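You operate a simulated robot arm through the tools that you are given. There is no shell and no other tool. Be economical: measure what you need, move in short steps, check, and stop when the job is done.

The job below is to be done with a simulated robot arm. You get a single attempt, and the scene is never put back.

Task
Put the measuring cup on the top of the steel bench away on the top of the low shelf.

Only the result counts: the job must be done as asked and must still hold three seconds after the hand-in. Knocking over, shifting, dropping, spilling or breaking anything else fails it.

Robot
A 7-joint arm with a two-finger parallel gripper on a trunk, on a base that drives. Base frame: it is fixed to the floor where the robot stands at the start and does not move with it; the origin is under the middle of the robot, x ahead of it, y to its left, z up. Readings come in cm, degrees, newtons and seconds.
With the tool pointing down near the work surface it reaches from about 34 to 76 cm from the robot's upright axis, wherever it stands. Its first joint turns from -115.0 to 115.0 degrees. Places, roughly: top of the low shelf [-180, 70, 40]. Payload 3.91 kg.
The tool frame sits at the grasp point between the pads (the TCP): z along the fingers, y along the line on which they close. The tips reach 3 cm beyond it. The gripper opens to 11 cm. The fingers are 2 cm wide and 1 cm thick; the gripper's body (4.8 by 11.2 cm) begins 5.5 cm behind the TCP.
Orientation is that of the tool frame in the base frame, as a unit quaternion [w, x, y, z]. With the fingers straight down and closing along the base's y, the tool's x points along the base's -x, its y along +y and its z along -z.

Tools
- The arm moves only by the tool servo_tool. Its argument "motion" is a list that holds one entry, the list of rows, each a list of 7 numbers: the turn, a rotation vector about the tool's x, y, z in units of 60 degrees (1.0 is 60 degrees), then the shift along the tool's x, y, z in units of 250 mm (1.0 is 250 mm), then the opening, from 0 (shut) to 1 (fully open). In form: [[[wx, wy, wz, dx, dy, dz, claw], ...]]. A call has 1 to 12 rows; each row is the pose to reach, as a shift and turn from the pose commanded when the call began, along the tool's axes at that moment. A call with a number of a shift or a turn outside -1 to 1 is refused whole. Each row takes 0.2 s and may step no farther than 5 cm and 8.6 degrees from the row before; otherwise, or with a gripper value out of range, the whole call is refused. A pose out of reach is approached as far as the arm can. The call stops where the force on the tool passes 40 N (or 10 N more than at its start, if that is more) or the arm is blocked; 0.2 s more then pass. Each finger travels about 10.8 cm/s and halts on what it meets, pressing with about 35 N; the grip force reading is that of the motor and also rises with nothing between the fingers. The clock runs only during rows and for 0.2 s after the last one: add rows that repeat a pose to give the fingers time. It gives the time, the measured TCP pose, the force on the tool (base axes), the opening and the grip force at its end, in the units of the frame above (readings bear some noise), and new pictures: "show" is both (left out), scene, wrist or none.
- Cameras (640 x 400 px; columns grow to the right, rows downward): "scene" is now at [0.46, 12.6, 153.29]; the picture's right is [-0.28, -0.96, 0.00], its down [-0.70, 0.21, -0.68] and it looks along [0.66, -0.19, -0.73] (base axes); focal length 254 px, centre (320, 200). "wrist" rides on the gripper at [7.2, 1.7, -10.3] in the tool frame; the picture's right is [-0.23, 0.97, 0.00], its down [-0.76, -0.18, -0.62] and it looks along [-0.61, -0.14, 0.78] (tool axes); focal length 222 px, centre (320, 200). There is no depth. A picture from a camera that has moved, and an enlarged one, comes with that camera's place and axes in the base frame and with its lens. The place of the scene camera against the robot may be out by one fixed shift of up to 1.8 cm in any direction.
- lift_body(by): slides the trunk up (or, below 0, down) by that many cm; the arm and the scene camera ride with it, the base frame stays. It gives what a move gives, with no picture.
- steer(legs): drives the robot by 1 to 6 legs, each [ahead, turn to the left] in cm and degrees, along the robot's own axes; the way and the turn of a leg run together, so that a leg with both is an arc; at most 150 cm and 180 degrees a leg. The arm and the cameras ride along, it lands a little off, and it stops where it bumps. It gives what a move gives, and a new picture of the scene camera.
- aim_head(pan, tilt): turns the head with the scene camera to pan (to the left, within 155 degrees either way) and tilt (down, from -29 to 69), counted from straight ahead of the robot. It gives what a move gives, and a new picture of the scene camera.
- inspect(camera, box): a new picture of the part [left, top, right, bottom] of that camera's present view, enlarged. No time passes.
- hand_in(): hands the job in; it is judged then, once.

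Go step by step. Nothing tells you exact positions but the pictures and the camera data: compare them with the known pose of the tool, close in by small moves and look again before you grip or let go. The budget is 120 turns and 170 pictures, counting those below and the enlarged ones. Unless the task says otherwise, let go and move clear before handing in, and close with one line.

The tools are called as a command line: name --argument value ..., lists and objects as JSON in quotes. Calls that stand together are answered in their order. servo_tool: Moves the arm, as the interface text tells. Its arguments: {"type":"object","properties":{"motion":{"type":"array","items":{"type":"array","items":{"type":"array","items":{"type":"number"}}}},"show":{"type":"string","enum":["both","scene","wrist","none"]}},"required":["motion"]} The other tools are called the same way: lift_body (by) slides the trunk up or down; steer (legs) drives the base; aim_head (pan, tilt) turns the head that bears the scene camera; inspect (camera, box) takes an enlarged picture of a part of a camera's view; hand_in () hands the job in.

At the start:

```text
clock: 0.0
position: [54.35, -2.88, 113.06]
ee_rot: [0.0, 0.004, 1.0, 0.0]
contact_force: [-0.7, 0.0, 0.1]
opening: 11.01
finger_force: 0.2
trunk travel left (down, up): [-65.0, 34.0]
robot x, y, heading: [-0.17, -0.08, -0.2]
head pan, tilt: [-16.5, 46.8]
```

scene: 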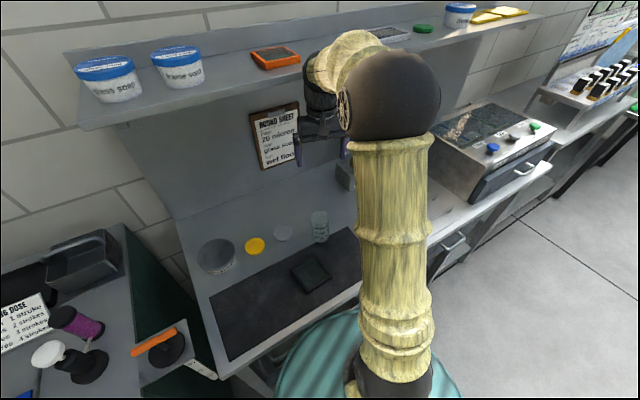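
wrist: 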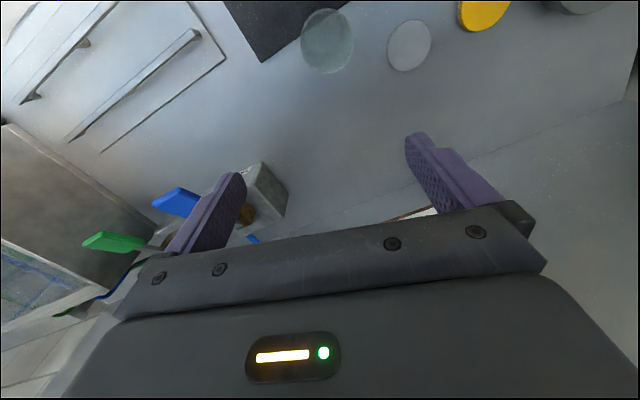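

I see a bench with a clear cylinder near (320,226), lids and a tray; the clear one is probably the measuring cup. I'll enlarge both views.

inspect --camera "scene" --box '[180, 180, 380, 305]'

inspect --camera "wrist" --box '[220, 0, 540, 200]'

```text
3.20 times, centred on (280, 242) of scene
camera zoom: at [0.46, 12.6, 153.29], right [-0.28, -0.96, 0.0], down [-0.7, 0.21, -0.68], along [0.66, -0.19, -0.73], focal length 811 px, centre (448, 64)
```

zoom: 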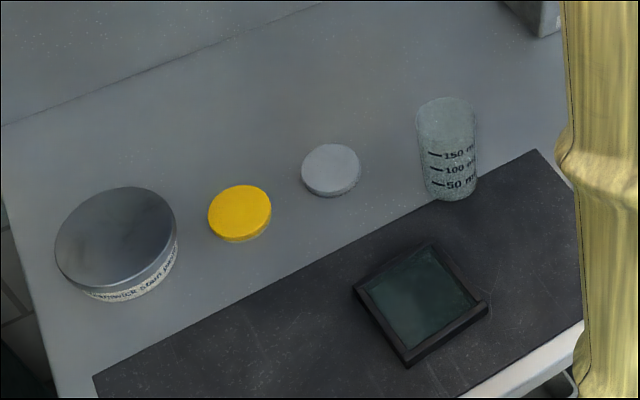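

```text
2.00 times, centred on (380, 100) of wrist
camera zoom: at [47.13, -1.03, 123.43], right [0.24, 0.97, 0.0], down [0.76, -0.18, 0.62], along [0.61, -0.15, -0.78], focal length 444 px, centre (200, 400)
```

zoom: 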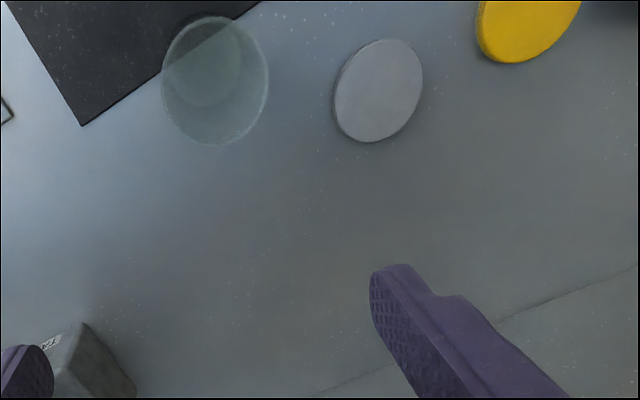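

The clear cup sits at about (48.4, -1.0), roughly 5.6 cm across and 11 cm high. I'll move over it and look again.

servo_tool --motion '[[[0, 0, 0, 0.12, 0.04, 0.0, 1], [0, 0, 0, 0.238, 0.075, 0.0, 1], [0, 0, 0, 0.238, 0.075, 0.15, 1], [0, 0, 0, 0.238, 0.075, 0.3, 1], [0, 0, 0, 0.238, 0.075, 0.3, 1]]]'

```text
clock: 1.2
position: [48.26, -0.73, 105.59]
ee_rot: [0.0, 0.004, 1.0, 0.0]
contact_force: [0.4, 0.3, 0.0]
opening: 11.01
finger_force: 0.0
trunk travel left (down, up): [-65.0, 34.0]
robot x, y, heading: [-0.17, -0.21, 0.2]
head pan, tilt: [-16.5, 46.8]
camera scene: at [0.43, 12.6, 153.29], right [-0.28, -0.96, 0.0], down [-0.7, 0.21, -0.68], along [0.66, -0.19, -0.73], focal length 254 px, centre (320, 200)
camera wrist: at [41.14, 1.03, 116.03], right [0.24, 0.97, 0.0], down [0.76, -0.18, 0.62], along [0.61, -0.15, -0.78], focal length 222 px, centre (320, 200)
```

scene: 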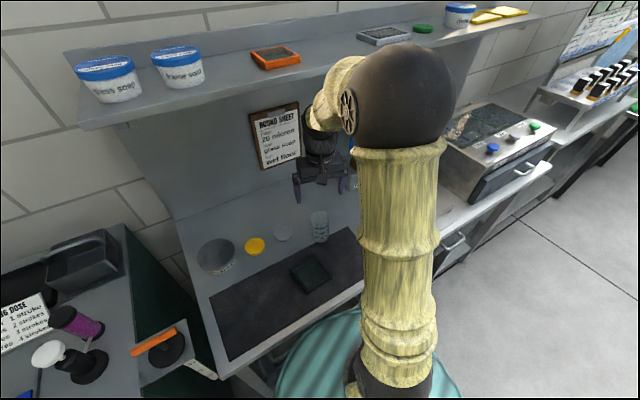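
wrist: 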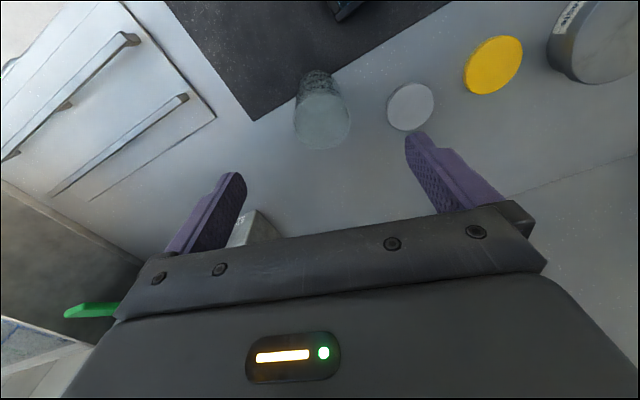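

The cup is in view between the fingers; I'll enlarge it to refine position and height.

inspect --camera "wrist" --box '[240, 50, 400, 150]'

```text
4.00 times, centred on (320, 100) of wrist
camera zoom: at [41.14, 1.03, 116.03], right [0.24, 0.97, 0.0], down [0.76, -0.18, 0.62], along [0.61, -0.15, -0.78], focal length 888 px, centre (320, 600)
```

zoom: 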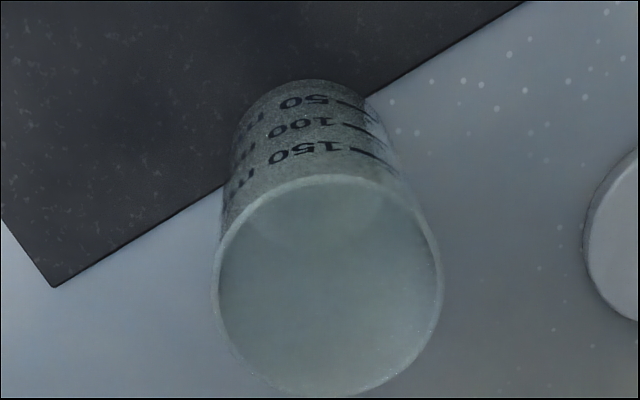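

By two views, the cup rim is at about (48.8, -0.7, 93.6), width 5.8 cm. I'll descend to z≈90 around it.

servo_tool --motion '[[[0, 0, 0, -0.015, 0.002, 0.12, 1], [0, 0, 0, -0.015, 0.002, 0.24, 1], [0, 0, 0, -0.015, 0.002, 0.36, 1], [0, 0, 0, -0.015, 0.002, 0.48, 1], [0, 0, 0, -0.015, 0.002, 0.56, 1], [0, 0, 0, -0.015, 0.002, 0.62, 1], [0, 0, 0, -0.015, 0.002, 0.62, 1]]]'

```text
clock: 2.8
position: [48.83, -0.97, 90.04]
ee_rot: [0.0, 0.004, 1.0, 0.0]
contact_force: [-0.4, -0.1, -0.7]
opening: 10.99
finger_force: 0.0
trunk travel left (down, up): [-65.0, 34.0]
robot x, y, heading: [-0.19, 0.13, 0.2]
head pan, tilt: [-16.5, 46.8]
camera scene: at [0.45, 12.6, 153.29], right [-0.28, -0.96, 0.0], down [-0.7, 0.21, -0.68], along [0.66, -0.19, -0.73], focal length 254 px, centre (320, 200)
camera wrist: at [41.6, 0.95, 100.45], right [0.24, 0.97, 0.0], down [0.76, -0.18, 0.62], along [0.61, -0.15, -0.78], focal length 222 px, centre (320, 200)
```

scene: 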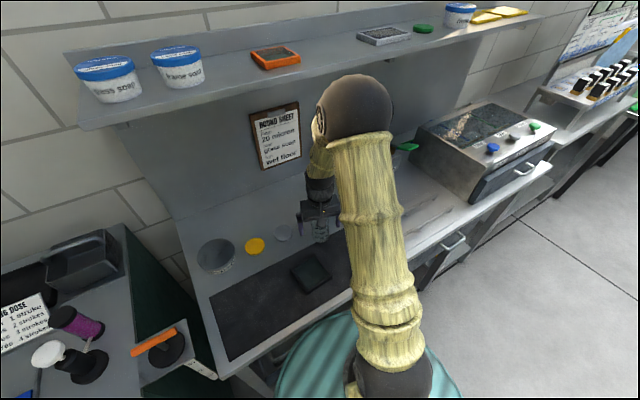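
wrist: 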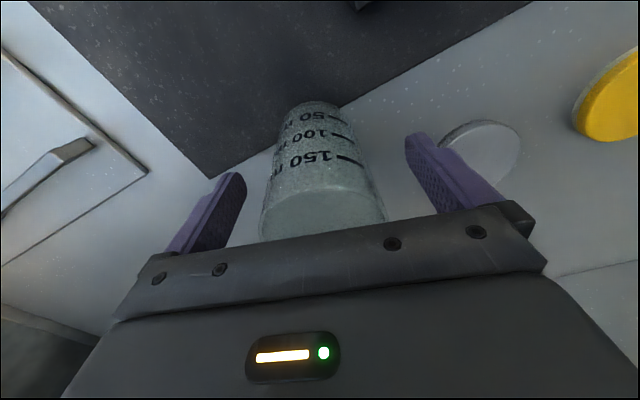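

The cup stands centred between the pads. I'll close, then check before lifting.

servo_tool --motion '[[[0, 0, 0, 0, 0, 0, 0.75], [0, 0, 0, 0, 0, 0, 0.6], [0, 0, 0, 0, 0, 0, 0.5], [0, 0, 0, 0, 0, 0, 0.4], [0, 0, 0, 0, 0, 0, 0.4], [0, 0, 0, 0, 0, 0, 0.4]]]' --show "wrist"

```text
clock: 4.2
position: [48.84, -0.85, 90.16]
ee_rot: [0.0, 0.005, 1.0, 0.0]
contact_force: [0.1, 0.3, 0.4]
opening: 5.86
finger_force: 35.0
trunk travel left (down, up): [-65.0, 34.0]
robot x, y, heading: [0.36, -0.26, -0.0]
head pan, tilt: [-16.5, 46.8]
camera wrist: at [41.61, 0.94, 100.48], right [0.24, 0.97, 0.0], down [0.76, -0.18, 0.62], along [0.61, -0.15, -0.78], focal length 222 px, centre (320, 200)
```

wrist: 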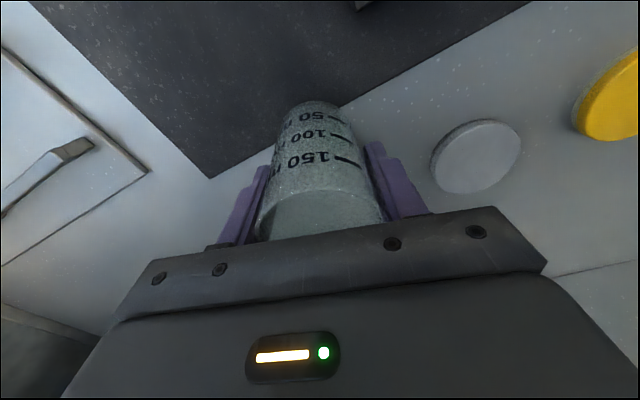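

The grip holds (opening 5.9, 35 N). I'll lift it and draw it back a bit.

servo_tool --motion '[[[0, 0, 0, 0, 0, -0.08, 0.4], [0, 0, 0, 0, 0, -0.2, 0.4], [0, 0, 0, 0, 0, -0.34, 0.4], [0, 0, 0, 0, 0, -0.48, 0.4], [0, 0, 0, 0, 0, -0.62, 0.4], [0, 0, 0, 0.1, 0, -0.75, 0.4], [0, 0, 0, 0.2, 0, -0.8, 0.4], [0, 0, 0, 0.3, 0, -0.8, 0.4], [0, 0, 0, 0.3, 0, -0.8, 0.4]]]'

aim_head --pan 150 --tilt 30

```text
clock: 6.2
position: [41.22, -0.94, 110.01]
ee_rot: [0.0, 0.004, 1.0, 0.0]
contact_force: [-0.9, -0.1, -0.3]
opening: 5.8
finger_force: 35.0
trunk travel left (down, up): [-65.0, 34.0]
robot x, y, heading: [-0.23, -0.16, 0.0]
head pan, tilt: [-16.5, 46.8]
camera scene: at [0.46, 12.6, 153.28], right [-0.28, -0.96, 0.0], down [-0.7, 0.21, -0.68], along [0.66, -0.19, -0.73], focal length 254 px, centre (320, 200)
camera wrist: at [33.93, 0.93, 120.38], right [0.24, 0.97, 0.0], down [0.76, -0.18, 0.62], along [0.61, -0.15, -0.78], focal length 222 px, centre (320, 200)
```

scene: 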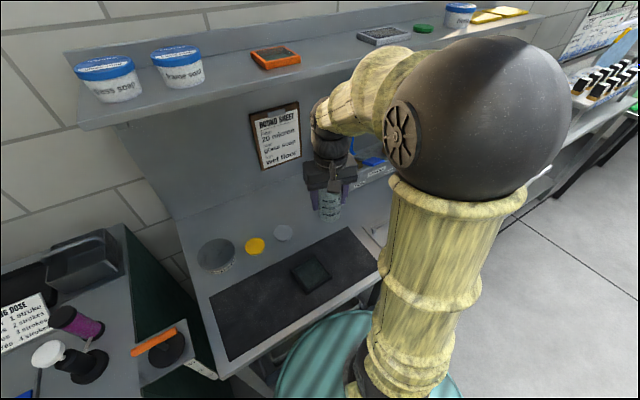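
wrist: 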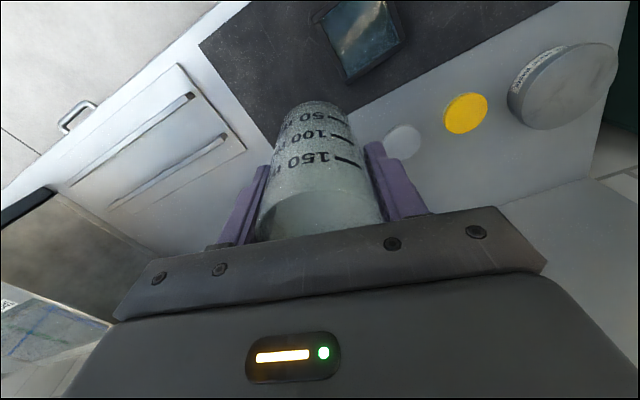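

```text
clock: 8.7
position: [41.07, -0.93, 110.0]
ee_rot: [0.0, 0.005, 1.0, 0.0]
contact_force: [0.6, 1.0, 1.0]
opening: 5.84
finger_force: 35.0
trunk travel left (down, up): [-65.0, 34.0]
robot x, y, heading: [-0.14, -0.06, -0.1]
head pan, tilt: [150.0, 30.0]
camera scene: at [-15.04, 19.38, 155.8], right [0.5, 0.87, 0.0], down [0.43, -0.25, -0.87], along [-0.75, 0.43, -0.5], focal length 254 px, centre (320, 200)
```

scene: 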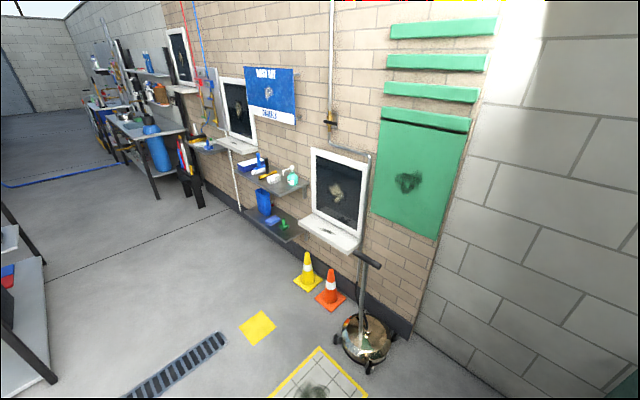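

The low shelf looks to be the dark lower board around (270,225), with an upper shelf above it. I'll enlarge.

inspect --camera "scene" --box '[190, 140, 350, 240]'

```text
4.00 times, centred on (270, 190) of scene
camera zoom: at [-15.04, 19.38, 155.8], right [0.5, 0.87, 0.0], down [0.43, -0.25, -0.87], along [-0.75, 0.43, -0.5], focal length 1014 px, centre (520, 240)
```

zoom: 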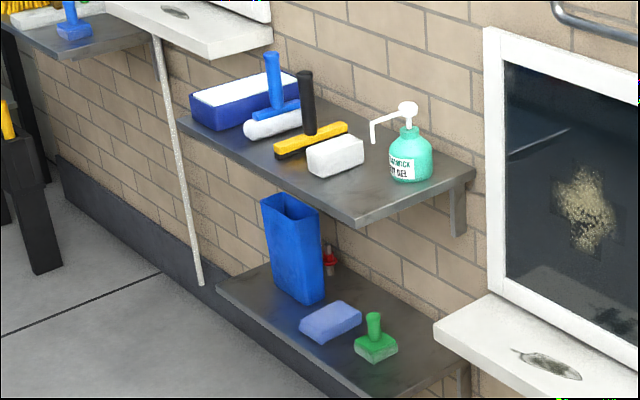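

The low shelf is a narrow wall shelf (about 57 x 20 cm) with another board about 35 cm above it, so a straight-down gripper won't fit. I'll set the cup down on a clear spot of the bench and regrip it with the tool tilted about 60°.

servo_tool --motion '[[[0, 0, 0, -0.16, -0.07, 0, 0.4], [0, 0, 0, -0.32, -0.14, 0, 0.4], [0, 0, 0, -0.476, -0.203, 0.08, 0.4], [0, 0, 0, -0.476, -0.203, 0.22, 0.4], [0, 0, 0, -0.476, -0.203, 0.36, 0.4], [0, 0, 0, -0.476, -0.203, 0.5, 0.4], [0, 0, 0, -0.476, -0.203, 0.6, 0.4], [0, 0, 0, -0.476, -0.203, 0.68, 0.4], [0, 0, 0, -0.476, -0.203, 0.74, 0.4], [0, 0, 0, -0.476, -0.203, 0.76, 0.4], [0, 0, 0, -0.476, -0.203, 0.76, 0.4]]]' --show "wrist"

aim_head --pan -16.5 --tilt 46.8

```text
clock: 11.1
position: [53.09, -5.9, 91.22]
ee_rot: [0.0, 0.004, 1.0, 0.001]
contact_force: [-0.1, -0.5, -0.6]
opening: 5.84
finger_force: 35.3
trunk travel left (down, up): [-65.0, 34.0]
robot x, y, heading: [-0.05, -0.42, -0.2]
head pan, tilt: [150.0, 30.0]
camera wrist: at [45.93, -4.12, 101.51], right [0.24, 0.97, 0.0], down [0.76, -0.18, 0.62], along [0.61, -0.15, -0.78], focal length 222 px, centre (320, 200)
```

wrist: 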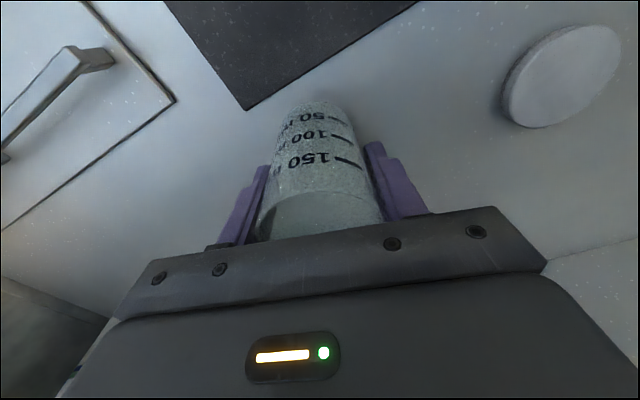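

```text
clock: 13.7
position: [53.17, -6.0, 91.19]
ee_rot: [0.0, 0.004, 1.0, 0.001]
contact_force: [0.4, 0.3, -0.4]
opening: 5.83
finger_force: 35.4
trunk travel left (down, up): [-65.0, 34.0]
robot x, y, heading: [0.21, 0.15, -0.1]
head pan, tilt: [-16.5, 46.8]
camera scene: at [0.46, 12.59, 153.28], right [-0.28, -0.96, 0.0], down [-0.7, 0.21, -0.68], along [0.66, -0.19, -0.73], focal length 254 px, centre (320, 200)
```

scene: 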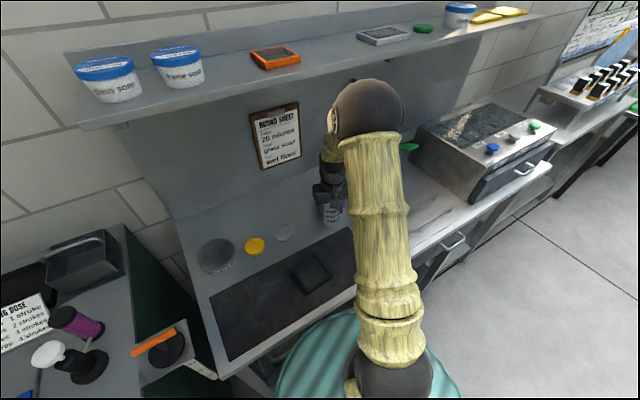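

The spot is clear, cup base about 1 cm over the bench. I'll lower slowly in small steps to touch.

servo_tool --motion '[[[0, 0, 0, 0, 0, 0.012, 0.4], [0, 0, 0, 0, 0, 0.022, 0.4], [0, 0, 0, 0, 0, 0.03, 0.4], [0, 0, 0, 0, 0, 0.036, 0.4], [0, 0, 0, 0, 0, 0.04, 0.4], [0, 0, 0, 0, 0, 0.04, 0.4]]]' --show "none"

```text
clock: 15.1
position: [53.01, -6.09, 90.18]
ee_rot: [0.0, 0.004, 1.0, 0.001]
contact_force: [1.1, 0.5, 0.1]
opening: 5.85
finger_force: 34.8
trunk travel left (down, up): [-65.0, 34.0]
robot x, y, heading: [0.12, -0.2, -0.1]
head pan, tilt: [-16.5, 46.8]
```

No contact yet; a little lower.

servo_tool --motion '[[[0, 0, 0, 0, 0, 0.004, 0.4], [0, 0, 0, 0, 0, 0.008, 0.4], [0, 0, 0, 0, 0, 0.008, 0.4]]]' --show "none"

```text
clock: 15.9
position: [53.07, -5.98, 89.95]
ee_rot: [0.002, 0.005, 1.0, 0.0]
contact_force: [-0.2, 0.9, 12.3]
opening: 5.87
finger_force: 34.9
trunk travel left (down, up): [-65.0, 34.0]
robot x, y, heading: [0.14, -0.04, 0.0]
head pan, tilt: [-16.5, 46.8]
```

Contact is made (12 N up). I'll open and rise.

servo_tool --motion '[[[0, 0, 0, 0, 0, 0, 0.6], [0, 0, 0, 0, 0, 0, 0.8], [0, 0, 0, 0, 0, 0, 1], [0, 0, 0, 0, 0, 0, 1], [0, 0, 0, 0, 0, -0.08, 1], [0, 0, 0, 0, 0, -0.2, 1], [0, 0, 0, 0, 0, -0.35, 1], [0, 0, 0, 0, 0, -0.5, 1], [0, 0, 0, 0, 0, -0.65, 1], [0, 0, 0, 0, 0, -0.65, 1]]]'

```text
clock: 18.1
position: [53.09, -6.13, 106.21]
ee_rot: [0.0, 0.004, 1.0, 0.0]
contact_force: [-0.4, -0.4, 0.4]
opening: 11.01
finger_force: 0.0
trunk travel left (down, up): [-65.0, 34.0]
robot x, y, heading: [0.02, 0.43, 0.0]
head pan, tilt: [-16.5, 46.8]
camera scene: at [0.46, 12.59, 153.28], right [-0.28, -0.96, 0.0], down [-0.7, 0.21, -0.68], along [0.66, -0.19, -0.73], focal length 254 px, centre (320, 200)
camera wrist: at [45.94, -4.31, 116.53], right [0.24, 0.97, 0.0], down [0.76, -0.18, 0.62], along [0.61, -0.15, -0.78], focal length 222 px, centre (320, 200)
```

scene: 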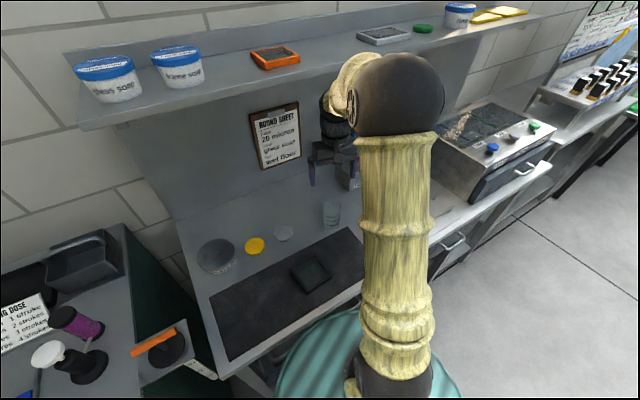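
wrist: 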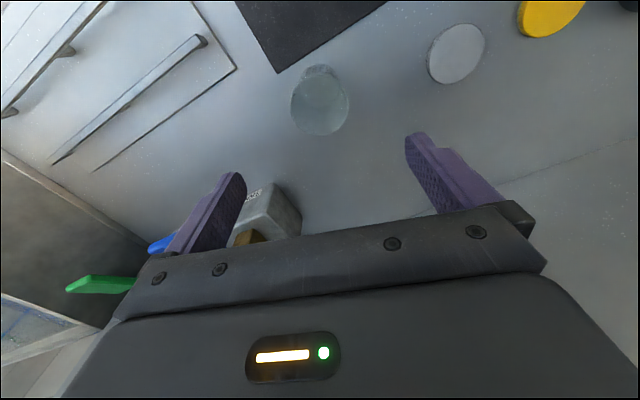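

The cup stands at about (53.0, -6.0) alone. I'll back the base by 15 cm for room, then tilt the tool.

steer --legs '[[-15, 0]]'

```text
clock: 19.4
position: [38.31, -6.13, 106.13]
ee_rot: [0.001, 0.003, 1.0, 0.0]
contact_force: [-0.8, 0.2, 0.2]
opening: 11.02
finger_force: 0.1
trunk travel left (down, up): [-65.0, 34.0]
robot x, y, heading: [-14.92, -0.04, 0.2]
head pan, tilt: [-16.5, 46.8]
camera scene: at [-14.45, 12.58, 153.29], right [-0.28, -0.96, 0.0], down [-0.7, 0.2, -0.69], along [0.66, -0.19, -0.73], focal length 254 px, centre (320, 200)
```

scene: 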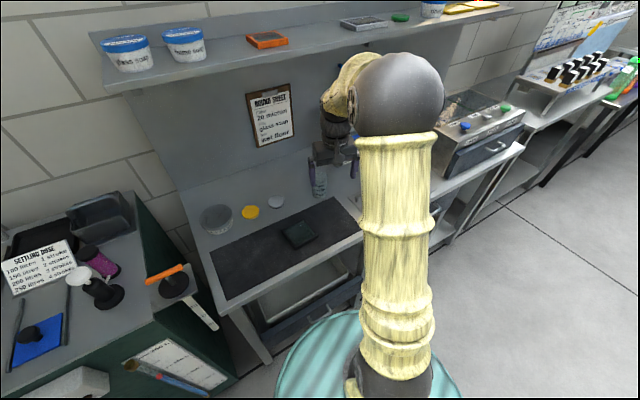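

Now tilt by 60° at a standoff.

servo_tool --motion '[[[0, -0.14, 0, -0.02, 0, 0, 1], [0, -0.28, 0, -0.04, 0, 0, 1], [0, -0.42, 0, -0.06, 0, 0, 1], [0, -0.56, 0, -0.08, 0, 0, 1], [0, -0.7, 0, -0.1, 0, 0, 1], [0, -0.84, 0, -0.1, 0, 0, 1], [0, -0.92, 0, -0.1, 0, 0, 1], [0, -1, 0, -0.1, 0, 0, 1], [0, -1, 0, -0.1, 0, 0, 1]]]'

```text
clock: 21.4
position: [40.83, -6.13, 106.2]
ee_rot: [0.501, 0.003, 0.865, -0.001]
contact_force: [0.1, -0.2, -0.9]
opening: 10.97
finger_force: 0.0
trunk travel left (down, up): [-65.0, 34.0]
robot x, y, heading: [-14.86, -0.05, 0.1]
head pan, tilt: [-16.5, 46.8]
camera scene: at [-14.36, 12.58, 153.29], right [-0.28, -0.96, 0.0], down [-0.7, 0.2, -0.68], along [0.66, -0.19, -0.73], focal length 254 px, centre (320, 200)
camera wrist: at [28.29, -4.23, 105.07], right [0.12, 0.97, 0.2], down [-0.16, -0.18, 0.97], along [0.98, -0.15, 0.14], focal length 222 px, centre (320, 200)
```

scene: 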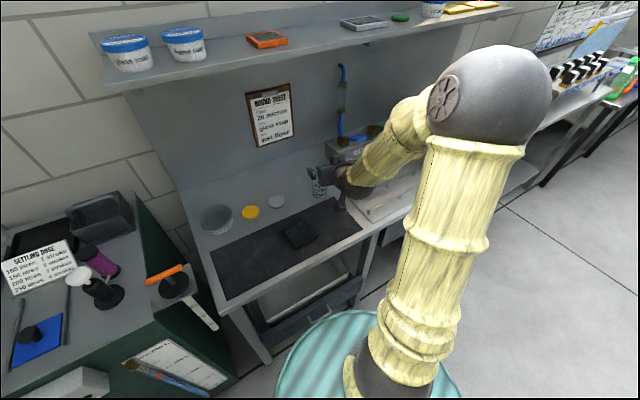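
wrist: 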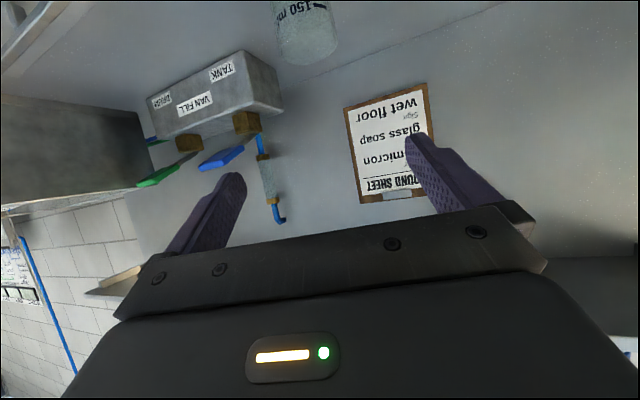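

The tilt worked. I'll drop to the standoff and advance part of the way, then look.

servo_tool --motion '[[[0, 0, 0, 0.16, 0, 0.13, 1], [0, 0, 0, 0.318, 0, 0.265, 1], [0, 0, 0, 0.318, 0, 0.38, 1], [0, 0, 0, 0.318, 0, 0.5, 1], [0, 0, 0, 0.318, 0, 0.5, 1]]]'

```text
refused: row 1 steps farther than a row can; nothing moved
```

servo_tool --motion '[[[0, 0, 0, 0.11, 0, 0.09, 1], [0, 0, 0, 0.22, 0, 0.18, 1], [0, 0, 0, 0.318, 0, 0.265, 1], [0, 0, 0, 0.318, 0, 0.38, 1], [0, 0, 0, 0.318, 0, 0.5, 1], [0, 0, 0, 0.318, 0, 0.5, 1]]]'

```text
clock: 22.8
position: [47.72, -6.06, 93.05]
ee_rot: [0.5, 0.004, 0.866, -0.002]
contact_force: [0.0, 0.0, -0.8]
opening: 11.0
finger_force: 0.0
trunk travel left (down, up): [-65.0, 34.0]
robot x, y, heading: [-14.78, 0.07, 0.2]
head pan, tilt: [-16.5, 46.8]
camera scene: at [-14.36, 12.58, 153.29], right [-0.28, -0.96, 0.0], down [-0.7, 0.2, -0.68], along [0.66, -0.19, -0.73], focal length 254 px, centre (320, 200)
camera wrist: at [35.18, -4.17, 91.94], right [0.12, 0.97, 0.2], down [-0.16, -0.18, 0.97], along [0.98, -0.15, 0.13], focal length 222 px, centre (320, 200)
```

scene: 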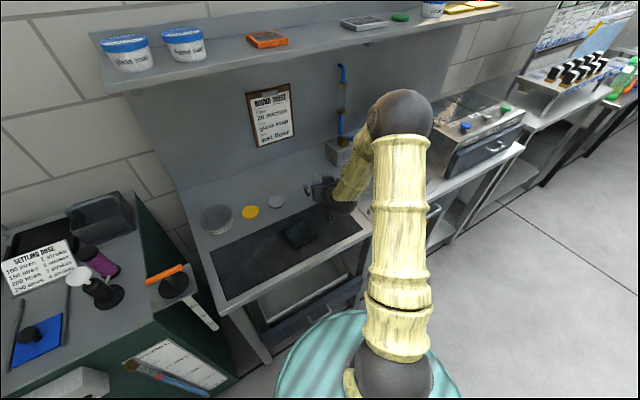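
wrist: 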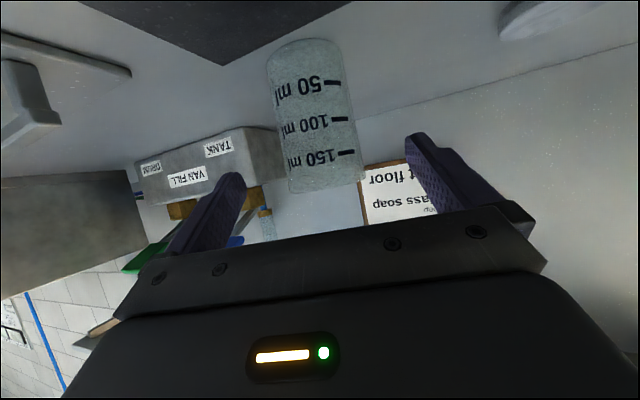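

The cup sits centred ahead; I'll advance the rest along the fingers.

servo_tool --motion '[[[0, 0, 0, 0, 0, 0.09, 1], [0, 0, 0, 0, 0, 0.17, 1], [0, 0, 0, 0, 0, 0.245, 1], [0, 0, 0, 0, 0, 0.245, 1]]]'

```text
clock: 23.8
position: [53.23, -6.2, 89.8]
ee_rot: [0.5, 0.003, 0.866, -0.001]
contact_force: [0.2, 0.2, 0.4]
opening: 11.01
finger_force: 0.0
trunk travel left (down, up): [-65.0, 34.0]
robot x, y, heading: [-14.87, -0.15, -0.0]
head pan, tilt: [-16.5, 46.8]
camera scene: at [-14.35, 12.58, 153.29], right [-0.28, -0.96, 0.0], down [-0.7, 0.2, -0.68], along [0.66, -0.19, -0.73], focal length 254 px, centre (320, 200)
camera wrist: at [40.64, -4.29, 88.71], right [0.12, 0.97, 0.2], down [-0.16, -0.18, 0.97], along [0.98, -0.15, 0.13], focal length 222 px, centre (320, 200)
```

scene: 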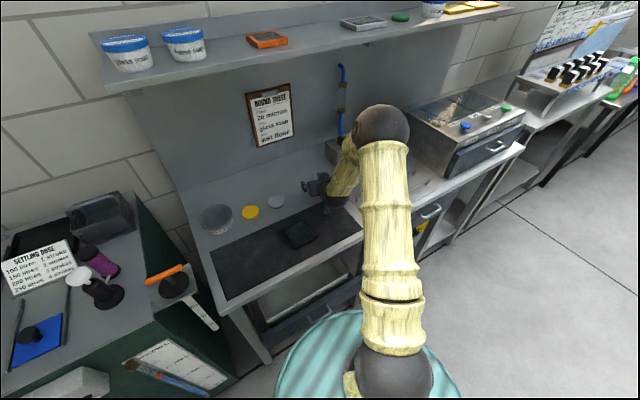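
wrist: 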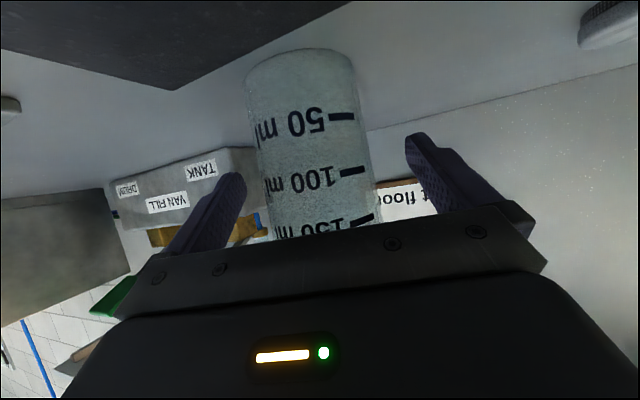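

No contact, and the cup is between the pads. Close, then lift slightly.

servo_tool --motion '[[[0, 0, 0, 0, 0, 0, 0.75], [0, 0, 0, 0, 0, 0, 0.6], [0, 0, 0, 0, 0, 0, 0.5], [0, 0, 0, 0, 0, 0, 0.4], [0, 0, 0, 0, 0, 0, 0.4], [0, 0, 0, 0, 0, 0, 0.4], [0, 0, 0, -0.04, 0, -0.023, 0.4], [0, 0, 0, -0.1, 0, -0.058, 0.4], [0, 0, 0, -0.2, 0, -0.115, 0.4], [0, 0, 0, -0.3, 0, -0.173, 0.4], [0, 0, 0, -0.4, 0, -0.23, 0.4], [0, 0, 0, -0.4, 0, -0.23, 0.4]]]'

```text
clock: 26.4
position: [53.01, -6.24, 101.54]
ee_rot: [0.5, 0.003, 0.866, -0.001]
contact_force: [-0.7, 0.6, -0.6]
opening: 5.74
finger_force: 34.7
trunk travel left (down, up): [-65.0, 34.0]
robot x, y, heading: [-15.11, 0.31, 0.2]
head pan, tilt: [-16.5, 46.8]
camera scene: at [-14.34, 12.59, 153.28], right [-0.28, -0.96, 0.0], down [-0.7, 0.2, -0.68], along [0.66, -0.19, -0.73], focal length 254 px, centre (320, 200)
camera wrist: at [40.53, -4.41, 100.42], right [0.12, 0.97, 0.2], down [-0.16, -0.18, 0.97], along [0.98, -0.15, 0.13], focal length 222 px, centre (320, 200)
```

scene: 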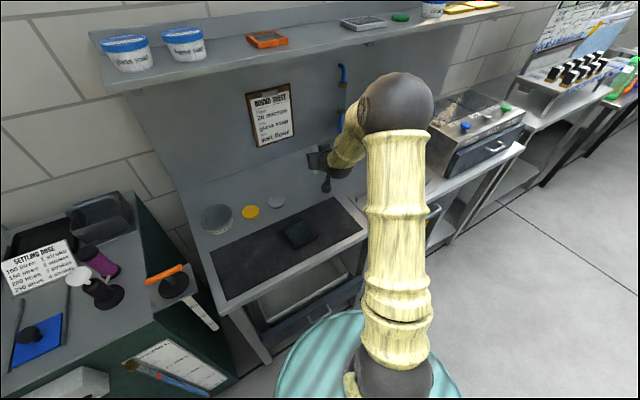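
wrist: 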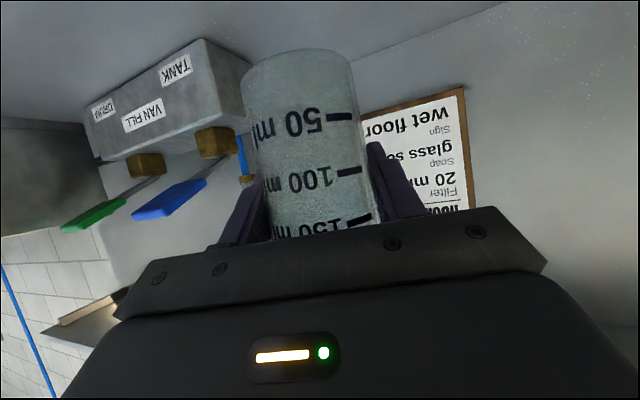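

The cup is gripped and upright. Before driving back about 125 cm I'll check the floor behind on the other side.

aim_head --pan -155 --tilt 35

aim_head --pan 155 --tilt 40

aim_head --pan 100 --tilt 35

```text
clock: 28.6
position: [53.01, -6.28, 101.4]
ee_rot: [0.5, 0.003, 0.866, -0.001]
contact_force: [-0.3, 1.2, 0.5]
opening: 5.74
finger_force: 35.6
trunk travel left (down, up): [-65.0, 34.0]
robot x, y, heading: [-14.77, 0.39, -0.0]
head pan, tilt: [-154.7, 35.0]
camera scene: at [-29.96, 11.03, 155.02], right [-0.43, 0.9, 0.0], down [0.52, 0.25, -0.82], along [-0.74, -0.35, -0.57], focal length 254 px, centre (320, 200)
```

scene: 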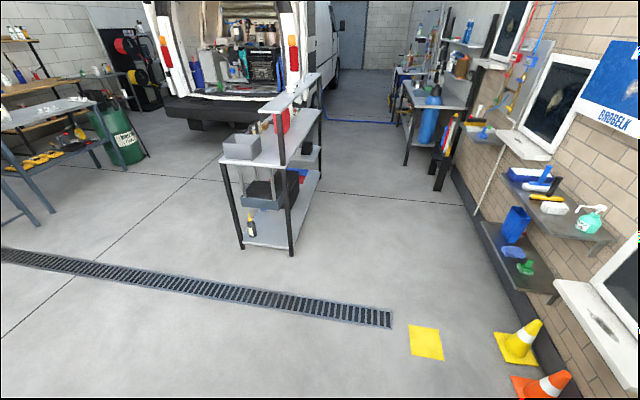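

```text
clock: 32.9
position: [52.97, -6.23, 101.49]
ee_rot: [0.5, 0.003, 0.866, -0.002]
contact_force: [-0.7, 0.1, -0.1]
opening: 5.73
finger_force: 34.6
trunk travel left (down, up): [-65.0, 34.0]
robot x, y, heading: [-14.93, -0.26, 0.2]
head pan, tilt: [154.7, 40.0]
camera scene: at [-29.71, 18.44, 154.27], right [0.42, 0.91, 0.0], down [0.58, -0.27, -0.77], along [-0.69, 0.33, -0.64], focal length 254 px, centre (320, 200)
```

scene: 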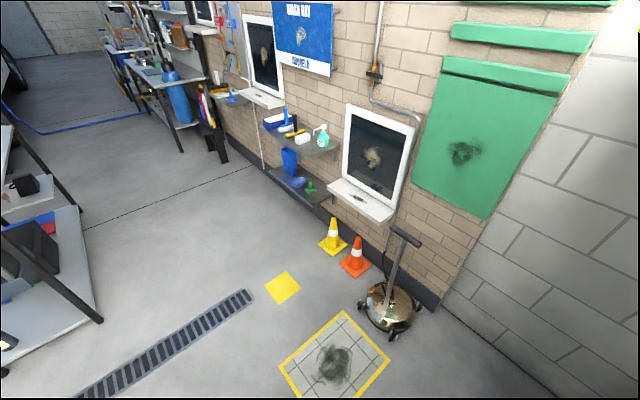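

```text
clock: 34.1
position: [52.99, -6.35, 101.55]
ee_rot: [0.5, 0.004, 0.866, -0.002]
contact_force: [-0.8, 0.6, 0.0]
opening: 5.72
finger_force: 34.5
trunk travel left (down, up): [-65.0, 34.0]
robot x, y, heading: [-14.76, 0.37, -0.2]
head pan, tilt: [100.0, 35.0]
camera scene: at [-23.57, 23.49, 155.02], right [0.98, 0.18, 0.0], down [0.1, -0.56, -0.82], along [-0.15, 0.81, -0.57], focal length 254 px, centre (320, 200)
```

scene: 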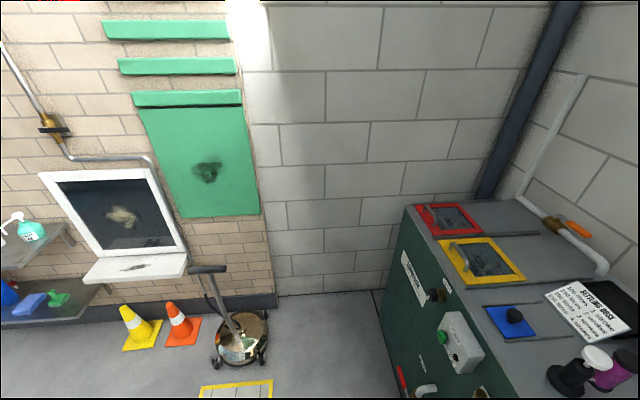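

The path back is clear (the trolley stays about 55 cm away). I'll back out, angle slightly, back up to a staging point about 100 cm from the shelf wall, and turn to face it.

steer --legs '[[-20, 0], [0, 10], [-100, 0], [0, 98.5]]'

aim_head --pan 0 --tilt 45

```text
clock: 45.3
position: [-148.27, 49.97, 101.5]
ee_rot: [-0.297, 0.695, -0.516, -0.402]
contact_force: [0.3, 0.4, 0.3]
opening: 5.73
finger_force: 34.7
trunk travel left (down, up): [-65.0, 34.0]
robot x, y, heading: [-134.43, -16.56, 107.3]
head pan, tilt: [100.0, 35.0]
camera scene: at [-156.12, -31.4, 155.02], right [-0.46, 0.89, 0.0], down [0.51, 0.26, -0.82], along [-0.73, -0.38, -0.57], focal length 254 px, centre (320, 200)
```

scene: 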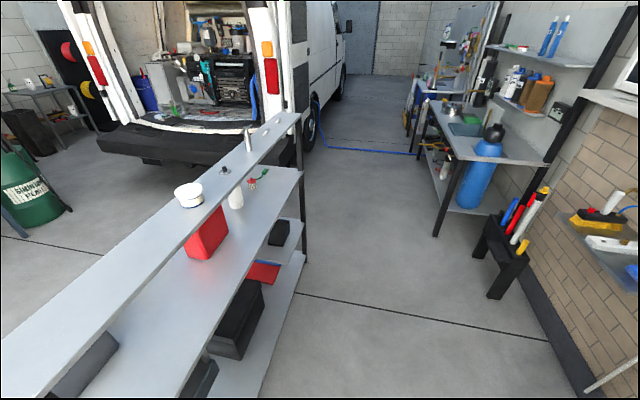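

```text
clock: 47.1
position: [-148.25, 49.85, 101.5]
ee_rot: [-0.298, 0.695, -0.517, -0.402]
contact_force: [-0.7, 0.8, 0.4]
opening: 5.72
finger_force: 35.0
trunk travel left (down, up): [-65.0, 34.0]
robot x, y, heading: [-134.34, -16.41, 107.2]
head pan, tilt: [0.0, 45.0]
camera scene: at [-150.73, -19.59, 153.54], right [0.95, 0.3, 0.0], down [0.21, -0.67, -0.71], along [-0.21, 0.67, -0.71], focal length 254 px, centre (320, 200)
```

scene: 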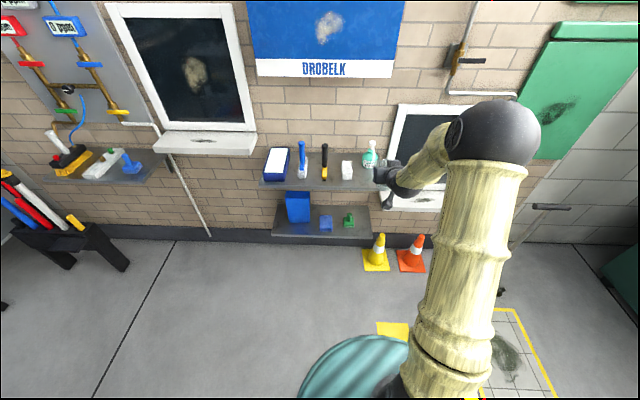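

Facing the shelf now. I'll zoom into the shelf for geometry.

inspect --camera "scene" --box '[250, 130, 410, 250]'

lift_body --by -42

aim_head --pan 0 --tilt 30

```text
3.33 times, centred on (330, 190) of scene
camera zoom: at [-150.73, -19.59, 153.54], right [0.95, 0.3, 0.0], down [0.21, -0.67, -0.71], along [-0.21, 0.67, -0.71], focal length 845 px, centre (287, 233)
```

zoom: 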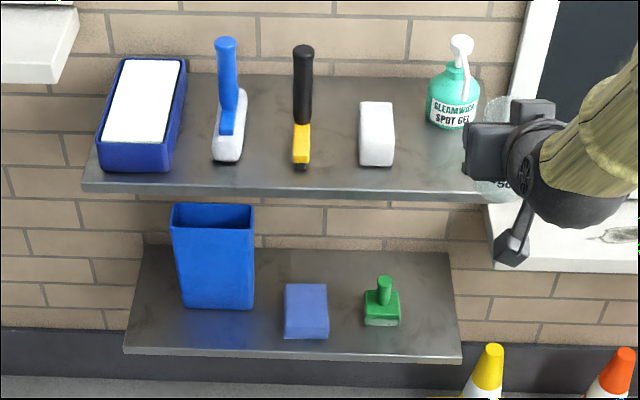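

```text
refused: -42 is not a number from -40 to 40
```

```text
clock: 47.9
position: [-148.26, 49.96, 101.64]
ee_rot: [-0.298, 0.695, -0.516, -0.402]
contact_force: [-0.8, 0.4, -1.1]
opening: 5.71
finger_force: 35.0
trunk travel left (down, up): [-65.0, 34.0]
robot x, y, heading: [-134.43, -16.46, 107.4]
head pan, tilt: [0.0, 30.0]
camera scene: at [-151.0, -18.72, 155.79], right [0.95, 0.3, 0.0], down [0.15, -0.48, -0.87], along [-0.26, 0.83, -0.5], focal length 254 px, centre (320, 200)
```

scene: 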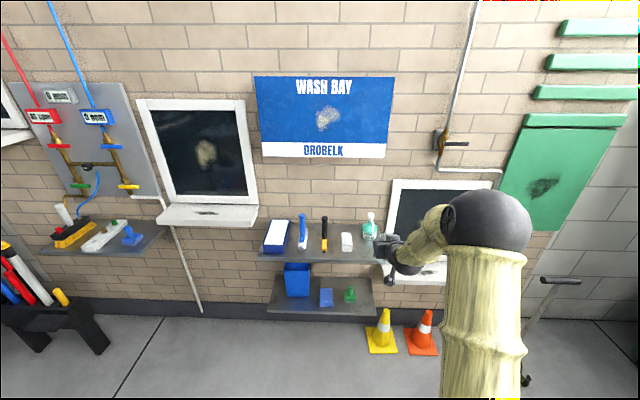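

The lower shelf's right end has a free patch about 9 cm wide, right of the green brush. I'll lower the trunk to the gap's height and look.

lift_body --by -40

lift_body --by -11

servo_tool --motion '[[[0, 0, 0, 0, 0, 0, 0.4]]]'

```text
clock: 51.7
position: [-148.2, 49.83, 61.43]
ee_rot: [-0.298, 0.694, -0.518, -0.401]
contact_force: [-0.3, 0.6, -0.4]
opening: 5.74
finger_force: 35.2
trunk travel left (down, up): [-25.0, 74.0]
robot x, y, heading: [-133.74, -16.66, 107.2]
head pan, tilt: [0.0, 30.0]
```

```text
clock: 53.1
position: [-148.33, 49.83, 50.52]
ee_rot: [-0.298, 0.694, -0.518, -0.401]
contact_force: [0.0, 0.0, -0.5]
opening: 5.72
finger_force: 35.1
trunk travel left (down, up): [-14.0, 85.0]
robot x, y, heading: [-134.55, -16.9, 107.4]
head pan, tilt: [0.0, 30.0]
```

```text
clock: 53.5
position: [-148.31, 49.98, 50.54]
ee_rot: [-0.298, 0.695, -0.517, -0.401]
contact_force: [-0.4, -0.5, -0.1]
opening: 5.72
finger_force: 34.4
trunk travel left (down, up): [-14.0, 85.0]
robot x, y, heading: [-134.56, -16.55, 107.5]
head pan, tilt: [0.0, 30.0]
camera scene: at [-150.99, -18.73, 104.8], right [0.95, 0.3, 0.0], down [0.15, -0.48, -0.87], along [-0.26, 0.83, -0.5], focal length 254 px, centre (320, 200)
camera wrist: at [-146.19, 37.49, 49.4], right [-0.97, -0.17, 0.2], down [0.22, -0.1, 0.97], along [-0.15, 0.98, 0.13], focal length 222 px, centre (320, 200)
```

scene: 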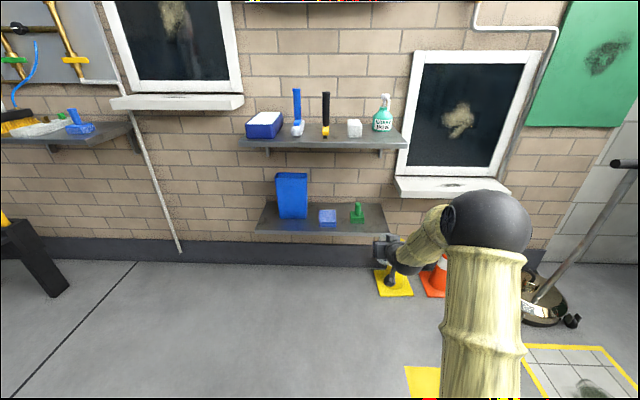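
wrist: 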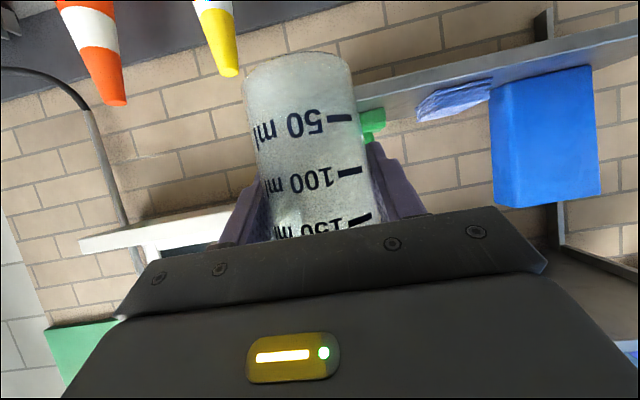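

The cup is about level with the shelf gap. I'll zoom into both views for the geometry.

inspect --camera "scene" --box '[230, 100, 430, 280]'

inspect --camera "wrist" --box '[200, 0, 520, 200]'

```text
2.22 times, centred on (330, 190) of scene
camera zoom: at [-150.99, -18.73, 104.8], right [0.95, 0.3, 0.0], down [0.15, -0.48, -0.87], along [-0.26, 0.83, -0.5], focal length 563 px, centre (298, 222)
```

zoom: 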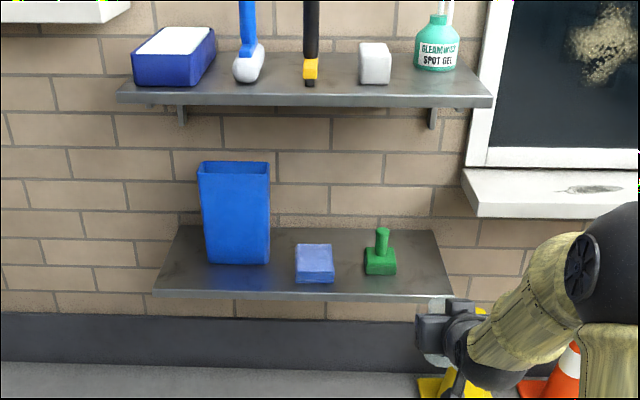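

```text
2.00 times, centred on (360, 100) of wrist
camera zoom: at [-146.19, 37.49, 49.4], right [-0.97, -0.17, 0.2], down [0.22, -0.1, 0.97], along [-0.15, 0.98, 0.13], focal length 444 px, centre (240, 400)
```

zoom: 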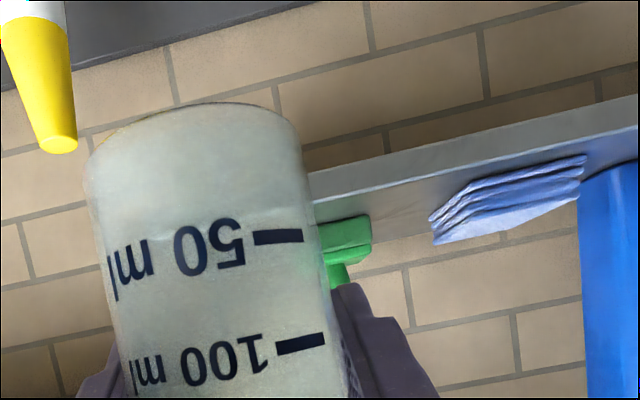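

I'll zoom on the gripper in the scene view to calibrate the scene camera against the known tool position.

inspect --camera "scene" --box '[360, 205, 440, 275]'

```text
5.71 times, centred on (400, 240) of scene
camera zoom: at [-150.99, -18.73, 104.8], right [0.95, 0.3, 0.0], down [0.15, -0.48, -0.87], along [-0.26, 0.83, -0.5], focal length 1449 px, centre (-137, -29)
```

zoom: 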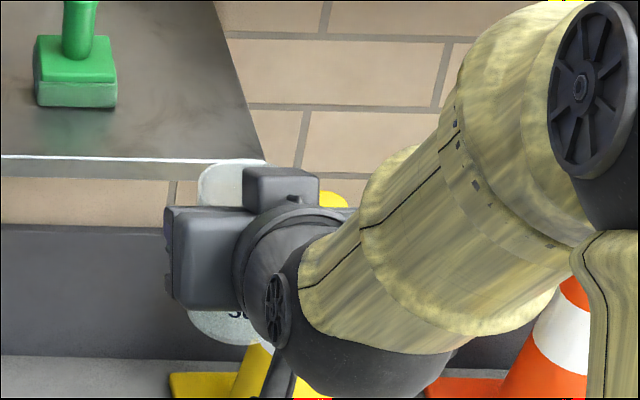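

By comparison with the tool, the shelf's right front corner is about 21.5 cm ahead of and 8 cm right of the cup, and the free patch centre is about 2.8 cm right. I'll shift right and up slightly, then look.

servo_tool --motion '[[[0, 0, 0, -0.017, -0.056, -0.01, 0.4], [0, 0, 0, -0.034, -0.112, -0.02, 0.4], [0, 0, 0, -0.034, -0.112, -0.02, 0.4]]]' --show "none"

steer --legs '[[12, 0]]'

inspect --camera "scene" --box '[350, 170, 450, 260]'

inspect --camera "wrist" --box '[100, 0, 520, 262]'

```text
clock: 54.3
position: [-145.57, 50.69, 51.52]
ee_rot: [-0.298, 0.695, -0.517, -0.402]
contact_force: [0.5, -0.7, -0.9]
opening: 5.72
finger_force: 35.0
trunk travel left (down, up): [-14.0, 85.0]
robot x, y, heading: [-134.11, -16.62, 107.5]
head pan, tilt: [0.0, 30.0]
```

```text
clock: 55.6
position: [-149.1, 62.07, 51.4]
ee_rot: [-0.297, 0.695, -0.516, -0.402]
contact_force: [-1.2, 0.6, -0.8]
opening: 5.71
finger_force: 35.2
trunk travel left (down, up): [-14.0, 85.0]
robot x, y, heading: [-138.07, -4.91, 107.3]
head pan, tilt: [0.0, 30.0]
camera scene: at [-154.58, -7.26, 104.8], right [0.95, 0.3, 0.0], down [0.15, -0.48, -0.87], along [-0.26, 0.83, -0.5], focal length 254 px, centre (320, 200)
```

scene: 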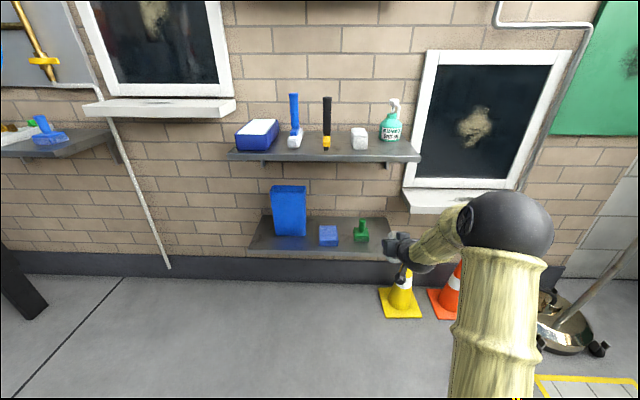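

```text
4.44 times, centred on (400, 215) of scene
camera zoom: at [-154.58, -7.26, 104.8], right [0.95, 0.3, 0.0], down [0.15, -0.48, -0.87], along [-0.26, 0.83, -0.5], focal length 1127 px, centre (-36, 133)
```

zoom: 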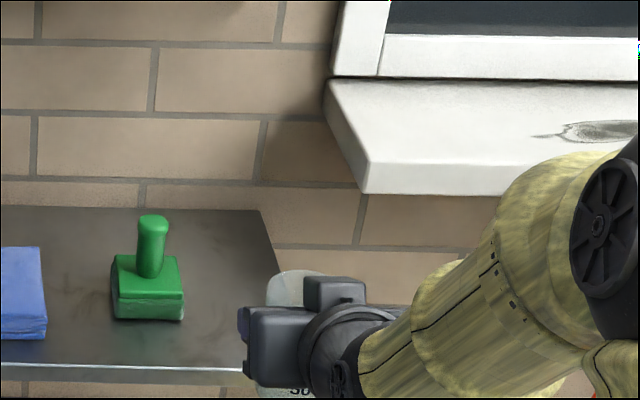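

```text
1.52 times, centred on (310, 131) of wrist
camera zoom: at [-147.07, 49.71, 50.31], right [-0.97, -0.17, 0.2], down [0.22, -0.1, 0.97], along [-0.15, 0.98, 0.13], focal length 338 px, centre (335, 305)
```

zoom: 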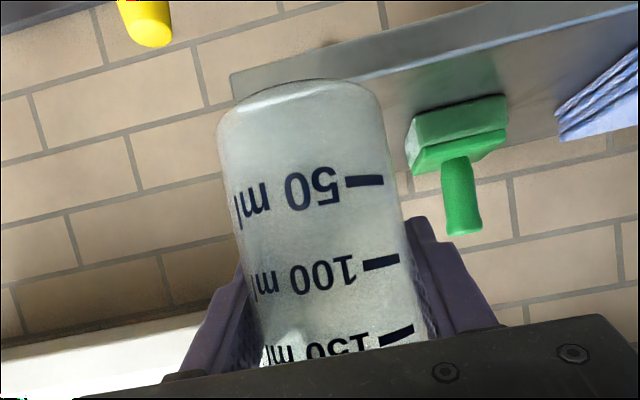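

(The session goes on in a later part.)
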